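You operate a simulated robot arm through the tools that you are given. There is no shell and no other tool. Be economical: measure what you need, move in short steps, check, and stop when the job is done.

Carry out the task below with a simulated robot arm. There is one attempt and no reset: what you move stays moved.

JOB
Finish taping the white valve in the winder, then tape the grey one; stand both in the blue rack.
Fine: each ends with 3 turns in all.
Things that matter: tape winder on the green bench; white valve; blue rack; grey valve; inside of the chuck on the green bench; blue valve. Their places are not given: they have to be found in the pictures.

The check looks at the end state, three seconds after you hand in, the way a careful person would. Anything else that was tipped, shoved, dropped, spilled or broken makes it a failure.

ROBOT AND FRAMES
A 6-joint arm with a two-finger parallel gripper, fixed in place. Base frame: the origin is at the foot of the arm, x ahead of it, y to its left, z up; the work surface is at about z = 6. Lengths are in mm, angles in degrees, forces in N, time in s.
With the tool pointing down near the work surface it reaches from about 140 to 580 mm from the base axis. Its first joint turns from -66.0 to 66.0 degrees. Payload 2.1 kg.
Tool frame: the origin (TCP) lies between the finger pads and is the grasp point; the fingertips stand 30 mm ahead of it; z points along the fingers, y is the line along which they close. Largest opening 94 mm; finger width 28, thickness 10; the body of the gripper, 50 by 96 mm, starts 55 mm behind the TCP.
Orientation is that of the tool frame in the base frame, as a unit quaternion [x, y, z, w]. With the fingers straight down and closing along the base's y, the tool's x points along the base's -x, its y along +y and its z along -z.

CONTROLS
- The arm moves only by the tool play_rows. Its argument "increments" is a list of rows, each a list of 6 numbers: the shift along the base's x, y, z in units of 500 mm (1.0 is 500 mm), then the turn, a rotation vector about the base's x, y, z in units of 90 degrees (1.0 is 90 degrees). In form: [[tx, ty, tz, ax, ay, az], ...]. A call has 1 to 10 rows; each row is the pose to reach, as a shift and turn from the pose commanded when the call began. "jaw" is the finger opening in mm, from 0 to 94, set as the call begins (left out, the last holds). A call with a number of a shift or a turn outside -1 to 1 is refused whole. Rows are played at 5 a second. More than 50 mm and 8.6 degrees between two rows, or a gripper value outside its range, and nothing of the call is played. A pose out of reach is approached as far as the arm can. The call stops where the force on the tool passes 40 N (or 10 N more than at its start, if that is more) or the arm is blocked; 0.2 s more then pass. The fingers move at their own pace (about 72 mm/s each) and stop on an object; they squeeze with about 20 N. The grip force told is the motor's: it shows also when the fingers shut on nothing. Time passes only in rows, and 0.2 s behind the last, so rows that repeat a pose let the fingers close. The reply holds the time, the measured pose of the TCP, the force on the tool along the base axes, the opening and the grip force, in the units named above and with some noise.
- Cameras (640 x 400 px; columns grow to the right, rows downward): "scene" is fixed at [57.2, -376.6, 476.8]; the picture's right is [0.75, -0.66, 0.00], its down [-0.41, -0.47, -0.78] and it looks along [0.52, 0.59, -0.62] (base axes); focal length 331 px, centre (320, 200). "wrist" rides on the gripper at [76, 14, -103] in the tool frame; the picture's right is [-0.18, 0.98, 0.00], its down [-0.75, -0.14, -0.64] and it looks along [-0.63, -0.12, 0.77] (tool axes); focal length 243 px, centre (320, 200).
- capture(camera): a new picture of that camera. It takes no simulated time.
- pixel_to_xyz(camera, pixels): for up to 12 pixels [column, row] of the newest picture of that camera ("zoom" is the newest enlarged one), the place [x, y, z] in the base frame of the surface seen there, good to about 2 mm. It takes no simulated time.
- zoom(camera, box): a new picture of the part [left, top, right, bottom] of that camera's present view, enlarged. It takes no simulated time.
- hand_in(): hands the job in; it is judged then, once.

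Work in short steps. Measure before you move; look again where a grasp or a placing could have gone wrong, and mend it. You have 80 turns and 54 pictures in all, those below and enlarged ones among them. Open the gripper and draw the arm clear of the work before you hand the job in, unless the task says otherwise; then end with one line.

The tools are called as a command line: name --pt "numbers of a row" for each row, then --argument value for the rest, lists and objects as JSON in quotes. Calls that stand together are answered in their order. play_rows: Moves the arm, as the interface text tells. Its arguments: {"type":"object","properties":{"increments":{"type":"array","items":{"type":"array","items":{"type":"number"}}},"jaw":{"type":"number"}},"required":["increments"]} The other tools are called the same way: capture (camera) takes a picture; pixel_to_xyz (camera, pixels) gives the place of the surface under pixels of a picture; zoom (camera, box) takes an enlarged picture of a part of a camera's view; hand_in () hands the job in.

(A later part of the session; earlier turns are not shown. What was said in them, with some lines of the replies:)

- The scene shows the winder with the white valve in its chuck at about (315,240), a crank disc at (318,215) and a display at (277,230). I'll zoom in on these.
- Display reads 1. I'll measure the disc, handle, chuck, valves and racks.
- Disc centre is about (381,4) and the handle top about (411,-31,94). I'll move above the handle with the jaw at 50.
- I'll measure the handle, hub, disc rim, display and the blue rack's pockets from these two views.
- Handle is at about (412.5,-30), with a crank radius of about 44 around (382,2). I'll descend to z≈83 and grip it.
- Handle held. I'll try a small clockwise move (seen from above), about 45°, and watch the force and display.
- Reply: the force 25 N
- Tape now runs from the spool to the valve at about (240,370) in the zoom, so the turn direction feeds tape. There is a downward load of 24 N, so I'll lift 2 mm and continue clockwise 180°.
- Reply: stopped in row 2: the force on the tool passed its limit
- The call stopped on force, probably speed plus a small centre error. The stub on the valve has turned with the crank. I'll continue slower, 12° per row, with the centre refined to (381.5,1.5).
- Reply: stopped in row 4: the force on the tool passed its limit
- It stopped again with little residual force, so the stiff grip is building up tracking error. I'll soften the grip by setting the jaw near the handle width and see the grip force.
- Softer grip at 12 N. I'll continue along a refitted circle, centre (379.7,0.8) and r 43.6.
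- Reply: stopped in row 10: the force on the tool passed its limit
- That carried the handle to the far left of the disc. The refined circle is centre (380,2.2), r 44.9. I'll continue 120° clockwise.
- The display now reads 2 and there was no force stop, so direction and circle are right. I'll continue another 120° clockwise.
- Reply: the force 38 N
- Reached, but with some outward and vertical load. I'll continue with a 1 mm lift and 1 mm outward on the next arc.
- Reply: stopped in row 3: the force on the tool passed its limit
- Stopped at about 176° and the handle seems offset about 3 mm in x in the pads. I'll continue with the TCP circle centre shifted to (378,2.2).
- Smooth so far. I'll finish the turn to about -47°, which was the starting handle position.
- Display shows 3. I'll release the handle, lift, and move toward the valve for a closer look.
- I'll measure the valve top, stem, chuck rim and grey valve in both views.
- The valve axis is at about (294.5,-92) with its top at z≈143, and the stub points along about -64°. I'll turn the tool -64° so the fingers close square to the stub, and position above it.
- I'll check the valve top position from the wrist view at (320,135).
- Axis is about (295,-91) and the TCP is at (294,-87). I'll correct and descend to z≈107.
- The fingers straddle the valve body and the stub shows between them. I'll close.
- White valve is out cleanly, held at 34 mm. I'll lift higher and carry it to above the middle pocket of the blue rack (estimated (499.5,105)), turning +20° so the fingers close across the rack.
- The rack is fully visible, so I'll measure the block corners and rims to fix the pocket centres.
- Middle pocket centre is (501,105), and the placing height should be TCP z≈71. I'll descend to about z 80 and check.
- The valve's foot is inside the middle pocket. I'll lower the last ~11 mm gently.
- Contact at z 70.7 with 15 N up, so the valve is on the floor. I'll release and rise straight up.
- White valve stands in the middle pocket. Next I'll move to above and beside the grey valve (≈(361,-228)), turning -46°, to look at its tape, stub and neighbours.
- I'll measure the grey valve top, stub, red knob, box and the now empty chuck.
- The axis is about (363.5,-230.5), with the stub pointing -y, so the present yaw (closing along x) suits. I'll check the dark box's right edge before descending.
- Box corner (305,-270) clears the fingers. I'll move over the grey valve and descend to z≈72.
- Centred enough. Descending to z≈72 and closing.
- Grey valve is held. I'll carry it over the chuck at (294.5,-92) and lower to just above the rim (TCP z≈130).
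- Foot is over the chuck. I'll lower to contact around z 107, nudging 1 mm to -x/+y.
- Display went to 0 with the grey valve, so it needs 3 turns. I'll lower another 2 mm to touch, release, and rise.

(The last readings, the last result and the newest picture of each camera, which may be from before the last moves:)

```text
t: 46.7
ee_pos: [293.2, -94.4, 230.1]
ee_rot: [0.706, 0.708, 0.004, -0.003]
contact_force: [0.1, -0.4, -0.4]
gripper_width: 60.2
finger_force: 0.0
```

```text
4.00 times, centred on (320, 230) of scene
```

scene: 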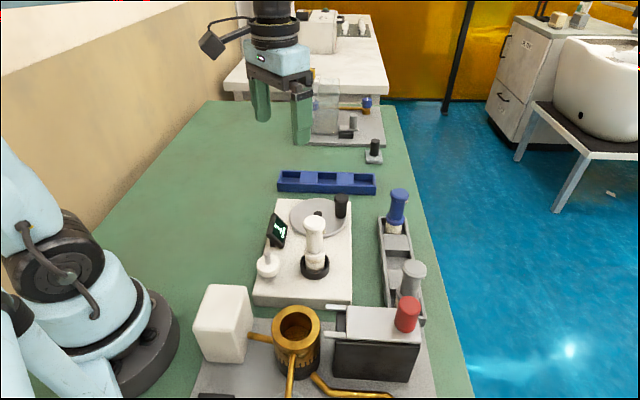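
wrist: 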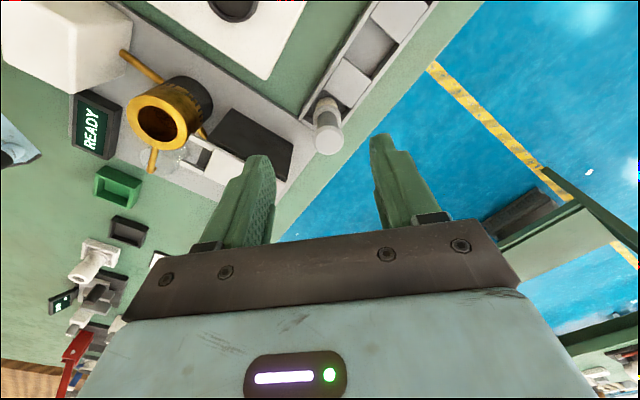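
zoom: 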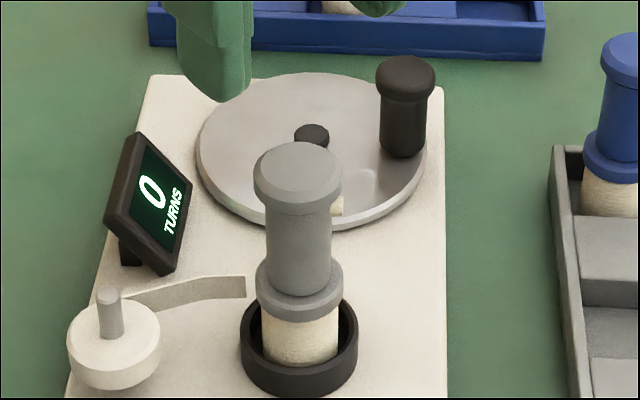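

Grey valve is seated upright and the display reads 0. I'll move above the crank handle (412,-30), turning back +90°.

play_rows --pt "0.02 0.01 0 0 0 0.095" --pt "0.045 0.025 0 0 0 0.19" --pt "0.07 0.04 0 0 0 0.285" --pt "0.095 0.055 0 0 0 0.38" --pt "0.12 0.07 0 0 0 0.475" --pt "0.145 0.085 0 0 0 0.57" --pt "0.17 0.1 0 0 0 0.665" --pt "0.195 0.115 0 0 0 0.76" --pt "0.22 0.125 0 0 0 0.855" --pt "0.237 0.129 0 0 0 0.95" --jaw 50

play_rows --pt "0 0 -0.03 0 0 0.05" --pt "0 0 -0.1 0 0 0.05" --pt "0 0 -0.14 0 0 0.05" --pt "0 0 -0.14 0 0 0.05"

capture --camera "wrist"

```text
t: 48.9
ee_pos: [412.4, -26.8, 230.1]
ee_rot: [0.036, 0.999, 0.001, -0.005]
contact_force: [-0.1, -0.2, -1.5]
gripper_width: 49.9
finger_force: 0.1
```

```text
t: 49.9
ee_pos: [412.5, -27.1, 160.8]
ee_rot: [-0.002, 1.0, 0.001, -0.005]
contact_force: [0.0, -0.3, 0.4]
gripper_width: 49.9
finger_force: 0.0
```

```text
20 pictures are left
```

wrist: 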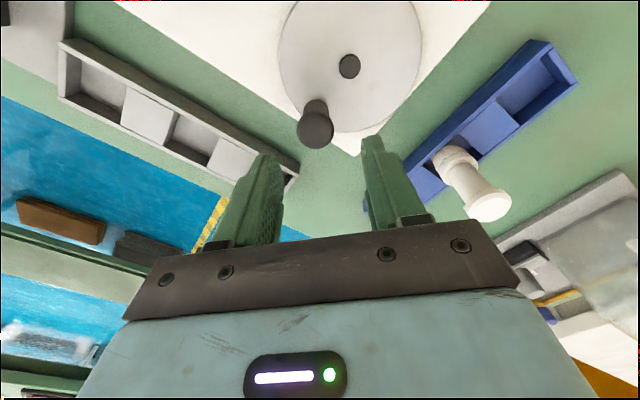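

Handle is at pixel (316,130), about 3 mm toward -y from the TCP line. I'll correct and descend to z 85, then close softly.

play_rows --pt "0.001 -0.007 -0.06 0 0 0" --pt "0.001 -0.007 -0.11 0 0 0" --pt "0.001 -0.007 -0.151 0 0 0" --pt "0.001 -0.007 -0.151 0 0 0"

play_rows --pt "0 0 0 0 0 0" --pt "0 0 0 0 0 0" --pt "0 0 0 0 0 0" --jaw 27

```text
t: 50.9
ee_pos: [415.1, -31.3, 84.5]
ee_rot: [-0.001, 1.0, 0.001, -0.006]
contact_force: [-0.4, -0.3, 0.1]
gripper_width: 50.1
finger_force: 0.0
```

```text
t: 51.7
ee_pos: [413.2, -30.1, 84.7]
ee_rot: [0.0, 1.0, 0.001, -0.005]
contact_force: [0.9, -0.5, -2.6]
gripper_width: 27.9
finger_force: 6.5
```

Handle gripped softly. First 120° of clockwise cranking with centre (381.5,2), r 45.

play_rows --pt "-0.0148 -0.0118 0 0 0 0" --pt "-0.0316 -0.0202 0 0 0 0" --pt "-0.0498 -0.0248 0 0 0 0" --pt "-0.0686 -0.0256 0 0 0 0" --pt "-0.0872 -0.0224 0 0 0 0" --pt "-0.1046 -0.0156 0 0 0 0" --pt "-0.1204 -0.0052 0 0 0 0" --pt "-0.1336 0.0084 0 0 0 0" --pt "-0.1436 0.0242 0 0 0 0" --pt "-0.1502 0.0418 0 0 0 0"

```text
t: 53.9
ee_pos: [336.7, -10.7, 85.7]
ee_rot: [0.0, 1.0, 0.0, -0.01]
contact_force: [-1.7, -0.3, 2.4]
gripper_width: 28.4
finger_force: 45.3
stopped in row 10: the force on the tool passed its limit (the readings are from after the stop); the commanded pose is now the measured one
```

Nearly completed (stop at the last row). Continuing from (-164°), with the jaw slightly looser.

play_rows --pt "-0.0026 0.0188 0 0 0 0" --pt "-0.002 0.0376 0 0 0 0" --pt "0.0026 0.056 0 0 0 0" --pt "0.0108 0.073 0 0 0 0" --pt "0.0224 0.088 0 0 0 0" --pt "0.0368 0.1002 0 0 0 0" --pt "0.0534 0.1092 0 0 0 0" --pt "0.0716 0.1144 0 0 0 0" --pt "0.0904 0.1158 0 0 0 0" --pt "0.1092 0.1132 0 0 0 0" --jaw 27.6

```text
t: 56.1
ee_pos: [391.2, 47.6, 82.8]
ee_rot: [0.0, 1.0, 0.0, -0.01]
contact_force: [-0.1, 2.6, 1.1]
gripper_width: 29.0
finger_force: 1.2
```

Smooth. Final 120° of the first turn.

play_rows --pt "0.0178 -0.0064 0.001 0 0 0" --pt "0.0338 -0.0164 0.002 0 0 0" --pt "0.0474 -0.0294 0.002 0 0 0" --pt "0.058 -0.045 0.002 0 0 0" --pt "0.0652 -0.0626 0.002 0 0 0" --pt "0.0686 -0.0812 0.002 0 0 0" --pt "0.068 -0.1 0.002 0 0 0" --pt "0.0634 -0.1184 0.002 0 0 0" --pt "0.0552 -0.1354 0.002 0 0 0" --pt "0.0436 -0.1504 0.002 0 0 0"

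zoom --camera "scene" --box '[240, 180, 400, 280]'

```text
t: 58.3
ee_pos: [412.5, -28.3, 85.8]
ee_rot: [-0.001, 1.0, 0.001, -0.01]
contact_force: [0.8, -0.3, 0.1]
gripper_width: 28.4
finger_force: 1.0
```

```text
4.00 times, centred on (320, 230) of scene
```

zoom: 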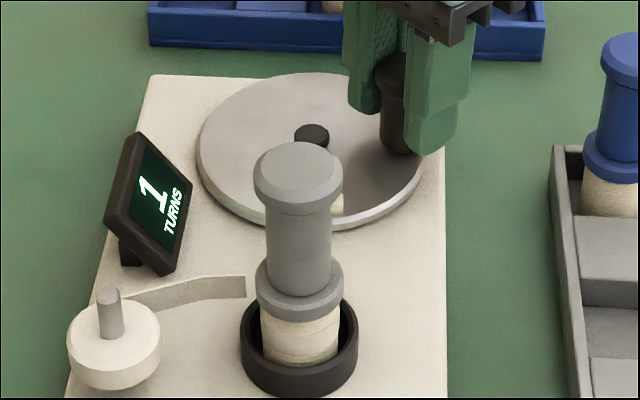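

Display reads 1. Second turn, first arc, with the far-left side widened by ~1.5 mm.

play_rows --pt "-0.0148 -0.0118 0 0 0 0" --pt "-0.0316 -0.0202 0 0 0 0" --pt "-0.0498 -0.0248 0 0 0 0" --pt "-0.0686 -0.0256 0 0 0 0" --pt "-0.0872 -0.0224 0 0 0 0" --pt "-0.1052 -0.0156 0 0 0 0" --pt "-0.122 -0.0056 0 0 0 0" --pt "-0.136 0.0078 0 0 0 0" --pt "-0.1464 0.0236 0 0 0 0" --pt "-0.1534 0.0414 0 0 0 0"

```text
t: 60.5
ee_pos: [333.9, -7.0, 83.6]
ee_rot: [-0.001, 1.0, 0.001, -0.01]
contact_force: [3.6, 1.0, 1.9]
gripper_width: 29.5
finger_force: 7.1
```

Good, no stop. Second and third arcs of this turn.

play_rows --pt "-0.0022 0.0182 0 0 0 0" --pt "-0.0014 0.0366 0 0 0 0" --pt "0.0032 0.0546 0 0 0 0" --pt "0.0114 0.0712 0 0 0 0" --pt "0.023 0.0858 0 0 0 0" --pt "0.0374 0.0976 0 0 0 0" --pt "0.054 0.1062 0 0 0 0" --pt "0.0722 0.1114 0 0 0 0" --pt "0.091 0.1128 0 0 0 0" --pt "0.1098 0.1102 0 0 0 0"

play_rows --pt "0.0178 -0.0064 0.001 0 0 0" --pt "0.0338 -0.0164 0.001 0 0 0" --pt "0.0474 -0.0294 0.001 0 0 0" --pt "0.058 -0.045 0.001 0 0 0" --pt "0.0652 -0.0626 0.001 0 0 0" --pt "0.0686 -0.0812 0.001 0 0 0" --pt "0.068 -0.1 0.001 0 0 0" --pt "0.0634 -0.1184 0.001 0 0 0" --pt "0.0552 -0.1354 0.001 0 0 0" --pt "0.0436 -0.1504 0.001 0 0 0"

zoom --camera "scene" --box '[240, 180, 400, 280]'

```text
t: 61.5
ee_pos: [339.7, 20.6, 85.0]
ee_rot: [-0.002, 1.0, 0.0, -0.01]
contact_force: [0.2, 0.4, -7.5]
gripper_width: 29.0
finger_force: 45.1
stopped in row 4: the force on the tool passed its limit (the readings are from after the stop); the commanded pose is now the measured one
```

```text
t: 61.8
ee_pos: [339.4, 23.0, 85.1]
ee_rot: [-0.003, 1.0, 0.004, -0.018]
contact_force: [-0.4, 0.2, -0.4]
gripper_width: 28.9
finger_force: 45.4
stopped in row 1: the force on the tool passed its limit (the readings are from after the stop); the commanded pose is now the measured one
```

```text
4.00 times, centred on (320, 230) of scene
```

zoom: 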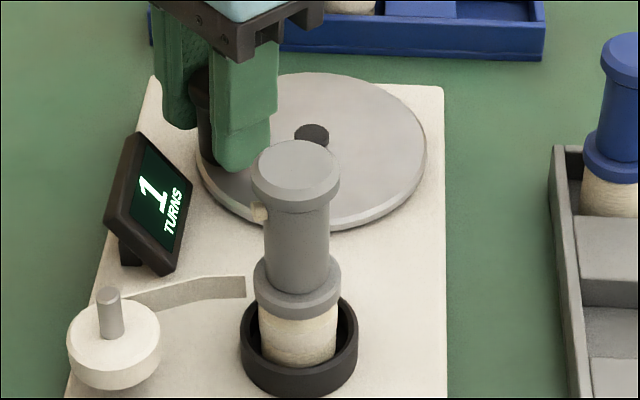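

The pads jammed on the handle and the tool tilt has crept to 2°. I'll open to 36, undo the tilt, centre on the handle (~(341.5,23)) and regrip softly.

play_rows --pt "0 0 0 0 0 0" --pt "0.004 0 0 -0.005 -0.023 -0.004" --pt "0.004 0 0 -0.005 -0.023 -0.004" --jaw 36

play_rows --pt "0 0 0 0 0 0" --pt "0 0 0 0 0 0" --jaw 27.5

```text
t: 62.6
ee_pos: [341.3, 22.7, 84.6]
ee_rot: [0.001, 1.0, 0.0, -0.001]
contact_force: [0.3, -0.3, -0.1]
gripper_width: 36.2
finger_force: 0.0
```

```text
t: 63.2
ee_pos: [342.2, 23.1, 85.7]
ee_rot: [0.0, 1.0, 0.0, 0.0]
contact_force: [-0.1, -0.4, 0.1]
gripper_width: 28.9
finger_force: 12.7
```

Tilt is corrected. Continuing 120° with the jaw at 28.3.

play_rows --pt "0.0106 0.0156 0 0 0 0" --pt "0.0242 0.0288 0 0 0 0" --pt "0.04 0.0388 0 0 0 0" --pt "0.0578 0.0454 0 0 0 0" --pt "0.0764 0.0482 0 0 0 0" --pt "0.0952 0.047 0 0 0 0" --pt "0.1134 0.0418 0 0 0 0" --pt "0.13 0.033 0 0 0 0" --pt "0.1446 0.021 0 0 0 0" --pt "0.1562 0.0062 0 0 0 0" --jaw 28.2

```text
t: 65.4
ee_pos: [420.0, 25.0, 84.6]
ee_rot: [-0.001, 1.0, -0.001, 0.0]
contact_force: [-0.6, 0.2, -0.1]
gripper_width: 28.6
finger_force: 0.2
```

Going smoothly. Next 120°, which passes the start mark (-46°) and should give 2.

play_rows --pt "0.0086 -0.0168 0 0 0 0" --pt "0.0132 -0.0352 0 0 0 0" --pt "0.014 -0.054 0 0 0 0" --pt "0.0108 -0.0726 0 0 0 0" --pt "0.0038 -0.0902 0 0 0 0" --pt "-0.0066 -0.106 0 0 0 0" --pt "-0.0202 -0.1192 0 0 0 0" --pt "-0.0362 -0.1292 0 0 0 0" --pt "-0.0538 -0.1358 0 0 0 0" --pt "-0.0726 -0.1386 0 0 0 0"

zoom --camera "scene" --box '[240, 180, 400, 280]'

```text
t: 67.6
ee_pos: [382.8, -42.0, 86.4]
ee_rot: [0.0, 1.0, 0.0, 0.0]
contact_force: [0.9, 2.4, -0.2]
gripper_width: 29.7
finger_force: 1.0
```

```text
4.00 times, centred on (320, 230) of scene
```

zoom: 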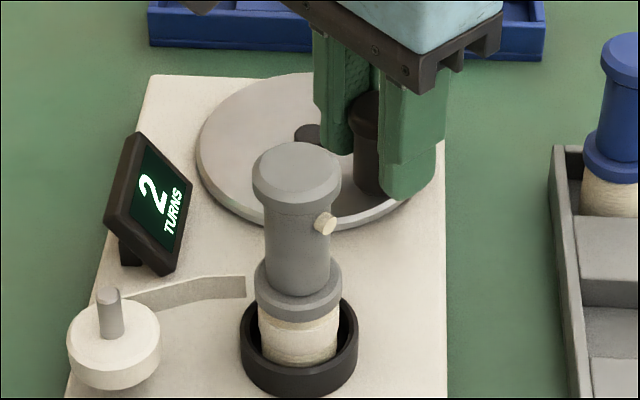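

Display 2. Third turn, first 120°.

play_rows --pt "-0.0188 0.0014 0 0 0 0" --pt "-0.037 0.0064 0 0 0 0" --pt "-0.0538 0.0152 0 0 0 0" --pt "-0.0682 0.0272 0 0 0 0" --pt "-0.081 0.042 0 0 0 0" --pt "-0.0904 0.059 0 0 0 0" --pt "-0.095 0.0774 0 0 0 0" --pt "-0.0958 0.0962 0 0 0 0" --pt "-0.0926 0.1148 0 0 0 0" --pt "-0.0856 0.1324 0 0 0 0"

```text
t: 69.8
ee_pos: [338.4, 23.2, 84.1]
ee_rot: [0.0, 1.0, 0.001, 0.0]
contact_force: [1.4, -0.5, -1.8]
gripper_width: 29.4
finger_force: 0.9
```

Good. Next 120°.

play_rows --pt "0.0116 0.0156 0 0 0 0" --pt "0.0262 0.0288 0 0 0 0" --pt "0.042 0.0388 0 0 0 0" --pt "0.0598 0.0454 0 0 0 0" --pt "0.0784 0.0482 0 0 0 0" --pt "0.0972 0.047 0 0 0 0" --pt "0.1154 0.0418 0 0 0 0" --pt "0.132 0.033 0 0 0 0" --pt "0.1466 0.021 0 0 0 0" --pt "0.1582 0.0062 0 0 0 0"

```text
t: 72.0
ee_pos: [419.5, 26.0, 86.2]
ee_rot: [0.001, 1.0, -0.001, 0.0]
contact_force: [-0.4, -0.1, -0.9]
gripper_width: 28.5
finger_force: 0.7
```

Final arc to about -48°, just past the start mark.

play_rows --pt "0.0086 -0.0168 0 0 0 0" --pt "0.0132 -0.0352 0 0 0 0" --pt "0.014 -0.054 0 0 0 0" --pt "0.0108 -0.0726 0 0 0 0" --pt "0.0038 -0.0902 0 0 0 0" --pt "-0.0066 -0.106 0 0 0 0" --pt "-0.0158 -0.1154 0 0 0 0" --pt "-0.0158 -0.1154 0 0 0 0"

zoom --camera "scene" --box '[240, 180, 400, 280]'

```text
t: 73.8
ee_pos: [412.2, -32.8, 86.3]
ee_rot: [0.0, 1.0, 0.0, 0.0]
contact_force: [-0.9, 1.1, -0.7]
gripper_width: 28.9
finger_force: 0.9
```

```text
4.00 times, centred on (320, 230) of scene
```

zoom: 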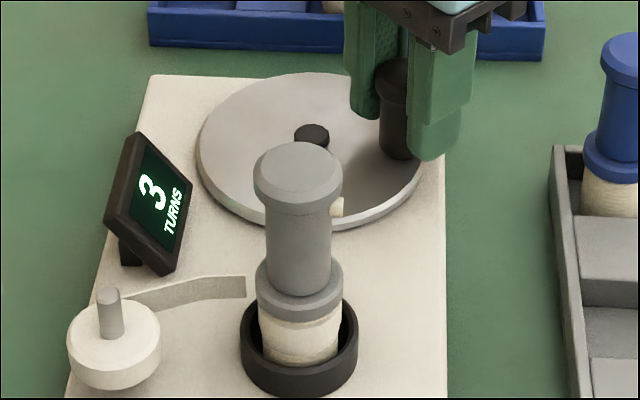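

Display shows 3 for the grey valve. I'll release, lift and return above the grey valve, turning about -77° for the grasp.

play_rows --pt "0 0 0 0 0 0" --pt "0 0 0 0 0 0" --pt "0 0 0.06 0 0 0" --pt "0 0 0.14 0 0 0" --pt "0 0 0.22 0 0 0" --pt "0 0 0.29 0 0 0" --jaw 60

play_rows --pt "-0.02 -0.01 0 0 0 -0.0945" --pt "-0.045 -0.022 0 0 0 -0.189" --pt "-0.07 -0.035 0 0 0 -0.2835" --pt "-0.095 -0.047 0 0 0 -0.378" --pt "-0.12 -0.06 0 0 0 -0.4725" --pt "-0.145 -0.072 0 0 0 -0.567" --pt "-0.17 -0.085 0 0 0 -0.6615" --pt "-0.2 -0.1 0 0 0 -0.756" --pt "-0.2354 -0.1174 0 0 0 -0.85" --pt "-0.2354 -0.1174 0 0 0 -0.85" --jaw 64

capture --camera "wrist"

```text
t: 75.2
ee_pos: [410.8, -29.5, 229.2]
ee_rot: [0.001, 1.0, 0.0, 0.0]
contact_force: [-0.3, -0.3, 0.2]
gripper_width: 59.9
finger_force: 0.0
```

```text
t: 77.4
ee_pos: [294.6, -89.6, 231.4]
ee_rot: [0.62, 0.785, 0.001, 0.001]
contact_force: [-0.1, 0.7, -0.4]
gripper_width: 63.7
finger_force: 0.0
```

```text
15 pictures are left
```

wrist: 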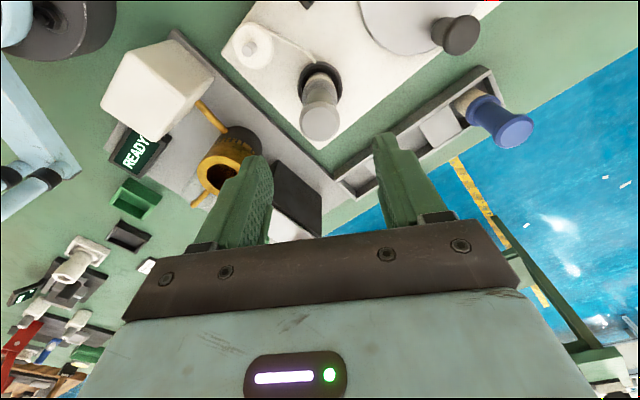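

I'll check the grey valve's top centre at (319,124).

pixel_to_xyz --camera "wrist" --pixels '[[319, 124], [303, 124], [336, 124], [320, 95]]'

play_rows --pt "0 0 0 0 0 0"

```text
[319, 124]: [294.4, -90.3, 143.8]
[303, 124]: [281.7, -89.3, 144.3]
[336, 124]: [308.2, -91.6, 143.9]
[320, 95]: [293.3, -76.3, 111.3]
```

```text
t: 77.8
ee_pos: [294.3, -89.3, 232.6]
ee_rot: [0.619, 0.785, 0.0, 0.0]
contact_force: [0.0, -0.4, 0.9]
gripper_width: 63.9
finger_force: 0.0
```

Aligned to within 1–2 mm. Descending to z≈106, closing and lifting.

play_rows --pt "0.001 -0.003 -0.06 0 0 0" --pt "0.001 -0.003 -0.12 0 0 0" --pt "0.001 -0.003 -0.18 0 0 0" --pt "0.001 -0.003 -0.23 0 0 0" --pt "0.001 -0.003 -0.252 0 0 0" --pt "0.001 -0.003 -0.252 0 0 0"

play_rows --pt "0 0 0 0 0 0" --pt "0 0 0 0 0 0" --pt "0 0 0 0 0 0" --pt "0 0 0 0 0 0" --jaw 15

play_rows --pt "0 0 0.01 0 0 0" --pt "0 0 0.03 0 0 0" --pt "0 0 0.07 0 0 0" --pt "0 0 0.13 0 0 0" --pt "0 0 0.19 0 0 0" --pt "0 0 0.24 0 0 0"

zoom --camera "scene" --box '[220, 120, 420, 280]'

```text
t: 79.2
ee_pos: [294.4, -92.0, 103.0]
ee_rot: [0.619, 0.786, 0.0, 0.0]
contact_force: [0.3, 0.5, -1.6]
gripper_width: 64.1
finger_force: 0.0
```

```text
t: 80.2
ee_pos: [294.7, -91.3, 104.6]
ee_rot: [0.619, 0.785, 0.0, 0.0]
contact_force: [0.7, 0.1, 0.0]
gripper_width: 35.0
finger_force: 20.0
```

```text
t: 81.6
ee_pos: [292.2, -93.6, 224.4]
ee_rot: [0.619, 0.785, 0.001, -0.001]
contact_force: [-0.2, 0.3, -0.6]
gripper_width: 35.5
finger_force: 20.0
```

```text
2.50 times, centred on (320, 200) of scene
```

zoom: 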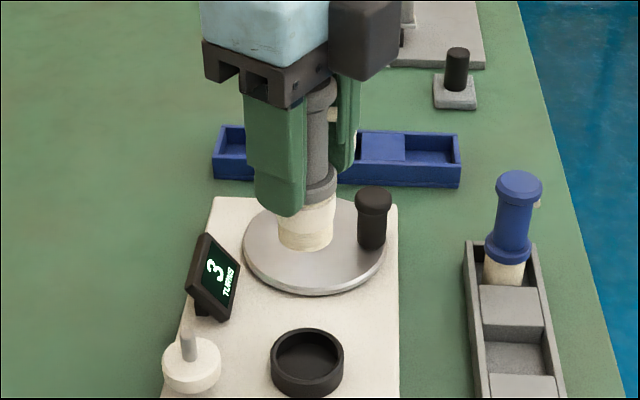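

Grey valve is held. I'll carry it to above the left pocket (437,166.5), turning +32.5° so the fingers close across the rack.

play_rows --pt "0.02 0.04 0 0 0 0.04" --pt "0.055 0.105 0 0 0 0.08" --pt "0.09 0.17 0 0 0 0.13" --pt "0.125 0.235 0 0 0 0.18" --pt "0.16 0.3 0 0 0 0.23" --pt "0.195 0.365 0 0 0 0.28" --pt "0.23 0.43 0 0 0 0.32" --pt "0.265 0.49 0 0 0 0.361" --pt "0.285 0.517 0 0 0 0.361" --pt "0.285 0.517 0 0 0 0.361"

play_rows --pt "0 0 -0.05 0 0 0" --pt "0 0 -0.12 0 0 0" --pt "0 0 -0.18 0 0 0" --pt "0 0 -0.22 0 0 0" --pt "0 0 -0.22 0 0 0"

zoom --camera "scene" --box '[240, 110, 400, 210]'

zoom --camera "wrist" --box '[220, 0, 420, 140]'

```text
t: 83.8
ee_pos: [436.4, 168.1, 222.2]
ee_rot: [0.375, 0.927, 0.0, 0.0]
contact_force: [-0.3, 0.1, -1.4]
gripper_width: 35.4
finger_force: 20.4
```

```text
t: 85.0
ee_pos: [437.8, 166.7, 111.8]
ee_rot: [0.374, 0.927, 0.001, 0.0]
contact_force: [0.6, -0.3, -1.2]
gripper_width: 35.3
finger_force: 20.2
```

```text
4.00 times, centred on (320, 160) of scene
```

zoom: 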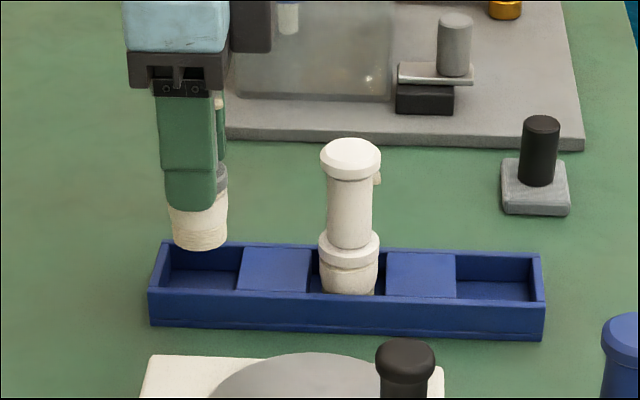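

```text
2.86 times, centred on (320, 70) of wrist
```

zoom: 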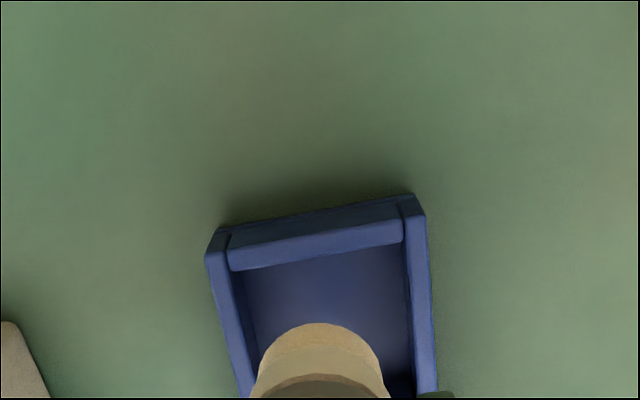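

Aligned over the left pocket. Lowering to about z 77 and checking.

play_rows --pt "0 0 -0.03 0 0 0" --pt "0 0 -0.055 0 0 0" --pt "0 0 -0.07 0 0 0" --pt "0 0 -0.07 0 0 0"

zoom --camera "scene" --box '[250, 130, 370, 205]'

```text
t: 86.0
ee_pos: [437.1, 166.1, 80.7]
ee_rot: [0.374, 0.927, 0.0, 0.0]
contact_force: [-0.3, -0.2, -2.4]
gripper_width: 35.2
finger_force: 19.8
```

```text
5.33 times, centred on (310, 168) of scene
```

zoom: 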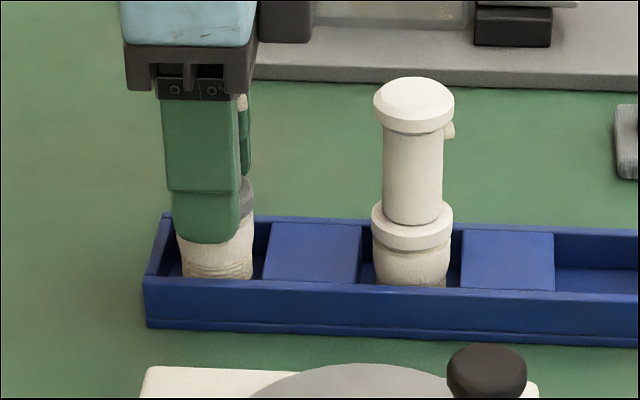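

The foot is inside the left pocket. Lowering the last ~10 mm to contact.

play_rows --pt "0 0 -0.01 0 0 0" --pt "0 0 -0.016 0 0 0" --pt "0 0 -0.019 0 0 0" --pt "0 0 -0.021 0 0 0" --pt "0 0 -0.021 0 0 0"

```text
t: 87.2
ee_pos: [436.6, 166.9, 69.0]
ee_rot: [0.375, 0.927, 0.0, 0.0]
contact_force: [-1.7, 1.3, 16.8]
gripper_width: 35.3
finger_force: 19.7
```

Contact at z 69 with 17 N. Releasing and rising clear.

play_rows --pt "0 0 0.002 0 0 0" --pt "0 0 0.002 0 0 0" --pt "0 0 0.002 0 0 0" --jaw 60

play_rows --pt "0 0 0.04 0 0 0" --pt "0 0 0.1 0 0 0" --pt "0 0 0.18 0 0 0" --pt "0 0 0.26 0 0 0" --pt "0 0 0.34 0 0 0" --pt "-0.08 -0.02 0.36 0 0 0" --pt "-0.16 -0.04 0.36 0 0 0" --pt "-0.2 -0.06 0.36 0 0 0"

capture --camera "scene"

zoom --camera "scene" --box '[240, 120, 440, 245]'

```text
t: 88.0
ee_pos: [436.6, 166.9, 70.2]
ee_rot: [0.375, 0.927, 0.0, 0.0]
contact_force: [-1.3, 0.8, 0.6]
gripper_width: 60.0
finger_force: 0.0
```

```text
t: 89.8
ee_pos: [336.7, 135.8, 249.3]
ee_rot: [0.374, 0.927, 0.001, 0.0]
contact_force: [-0.3, -0.5, -0.6]
gripper_width: 60.0
finger_force: 0.1
```

```text
10 pictures are left
```

scene: 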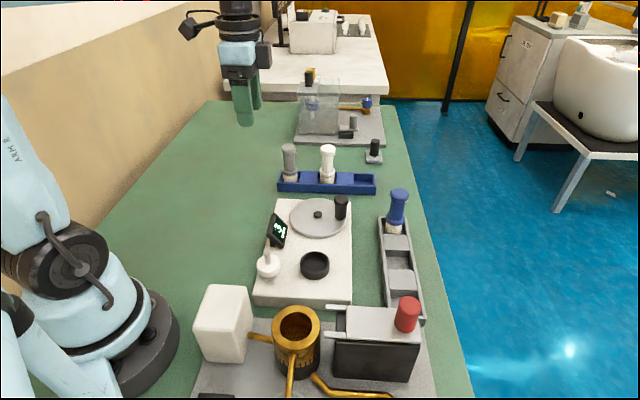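

```text
3.20 times, centred on (340, 182) of scene
```

zoom: 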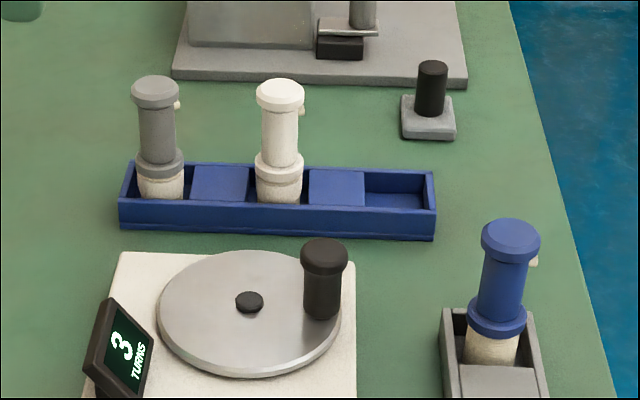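

Both valves stand upright in the blue rack, the blue valve hasn't moved, and the gripper is open and clear of the work. I'm handing in.

hand_in

```text
The job is handed in.
```

The white and grey valves each have 3 turns by the winder's display and stand upright in the blue rack. The blue valve was not touched, and the job is handed in.
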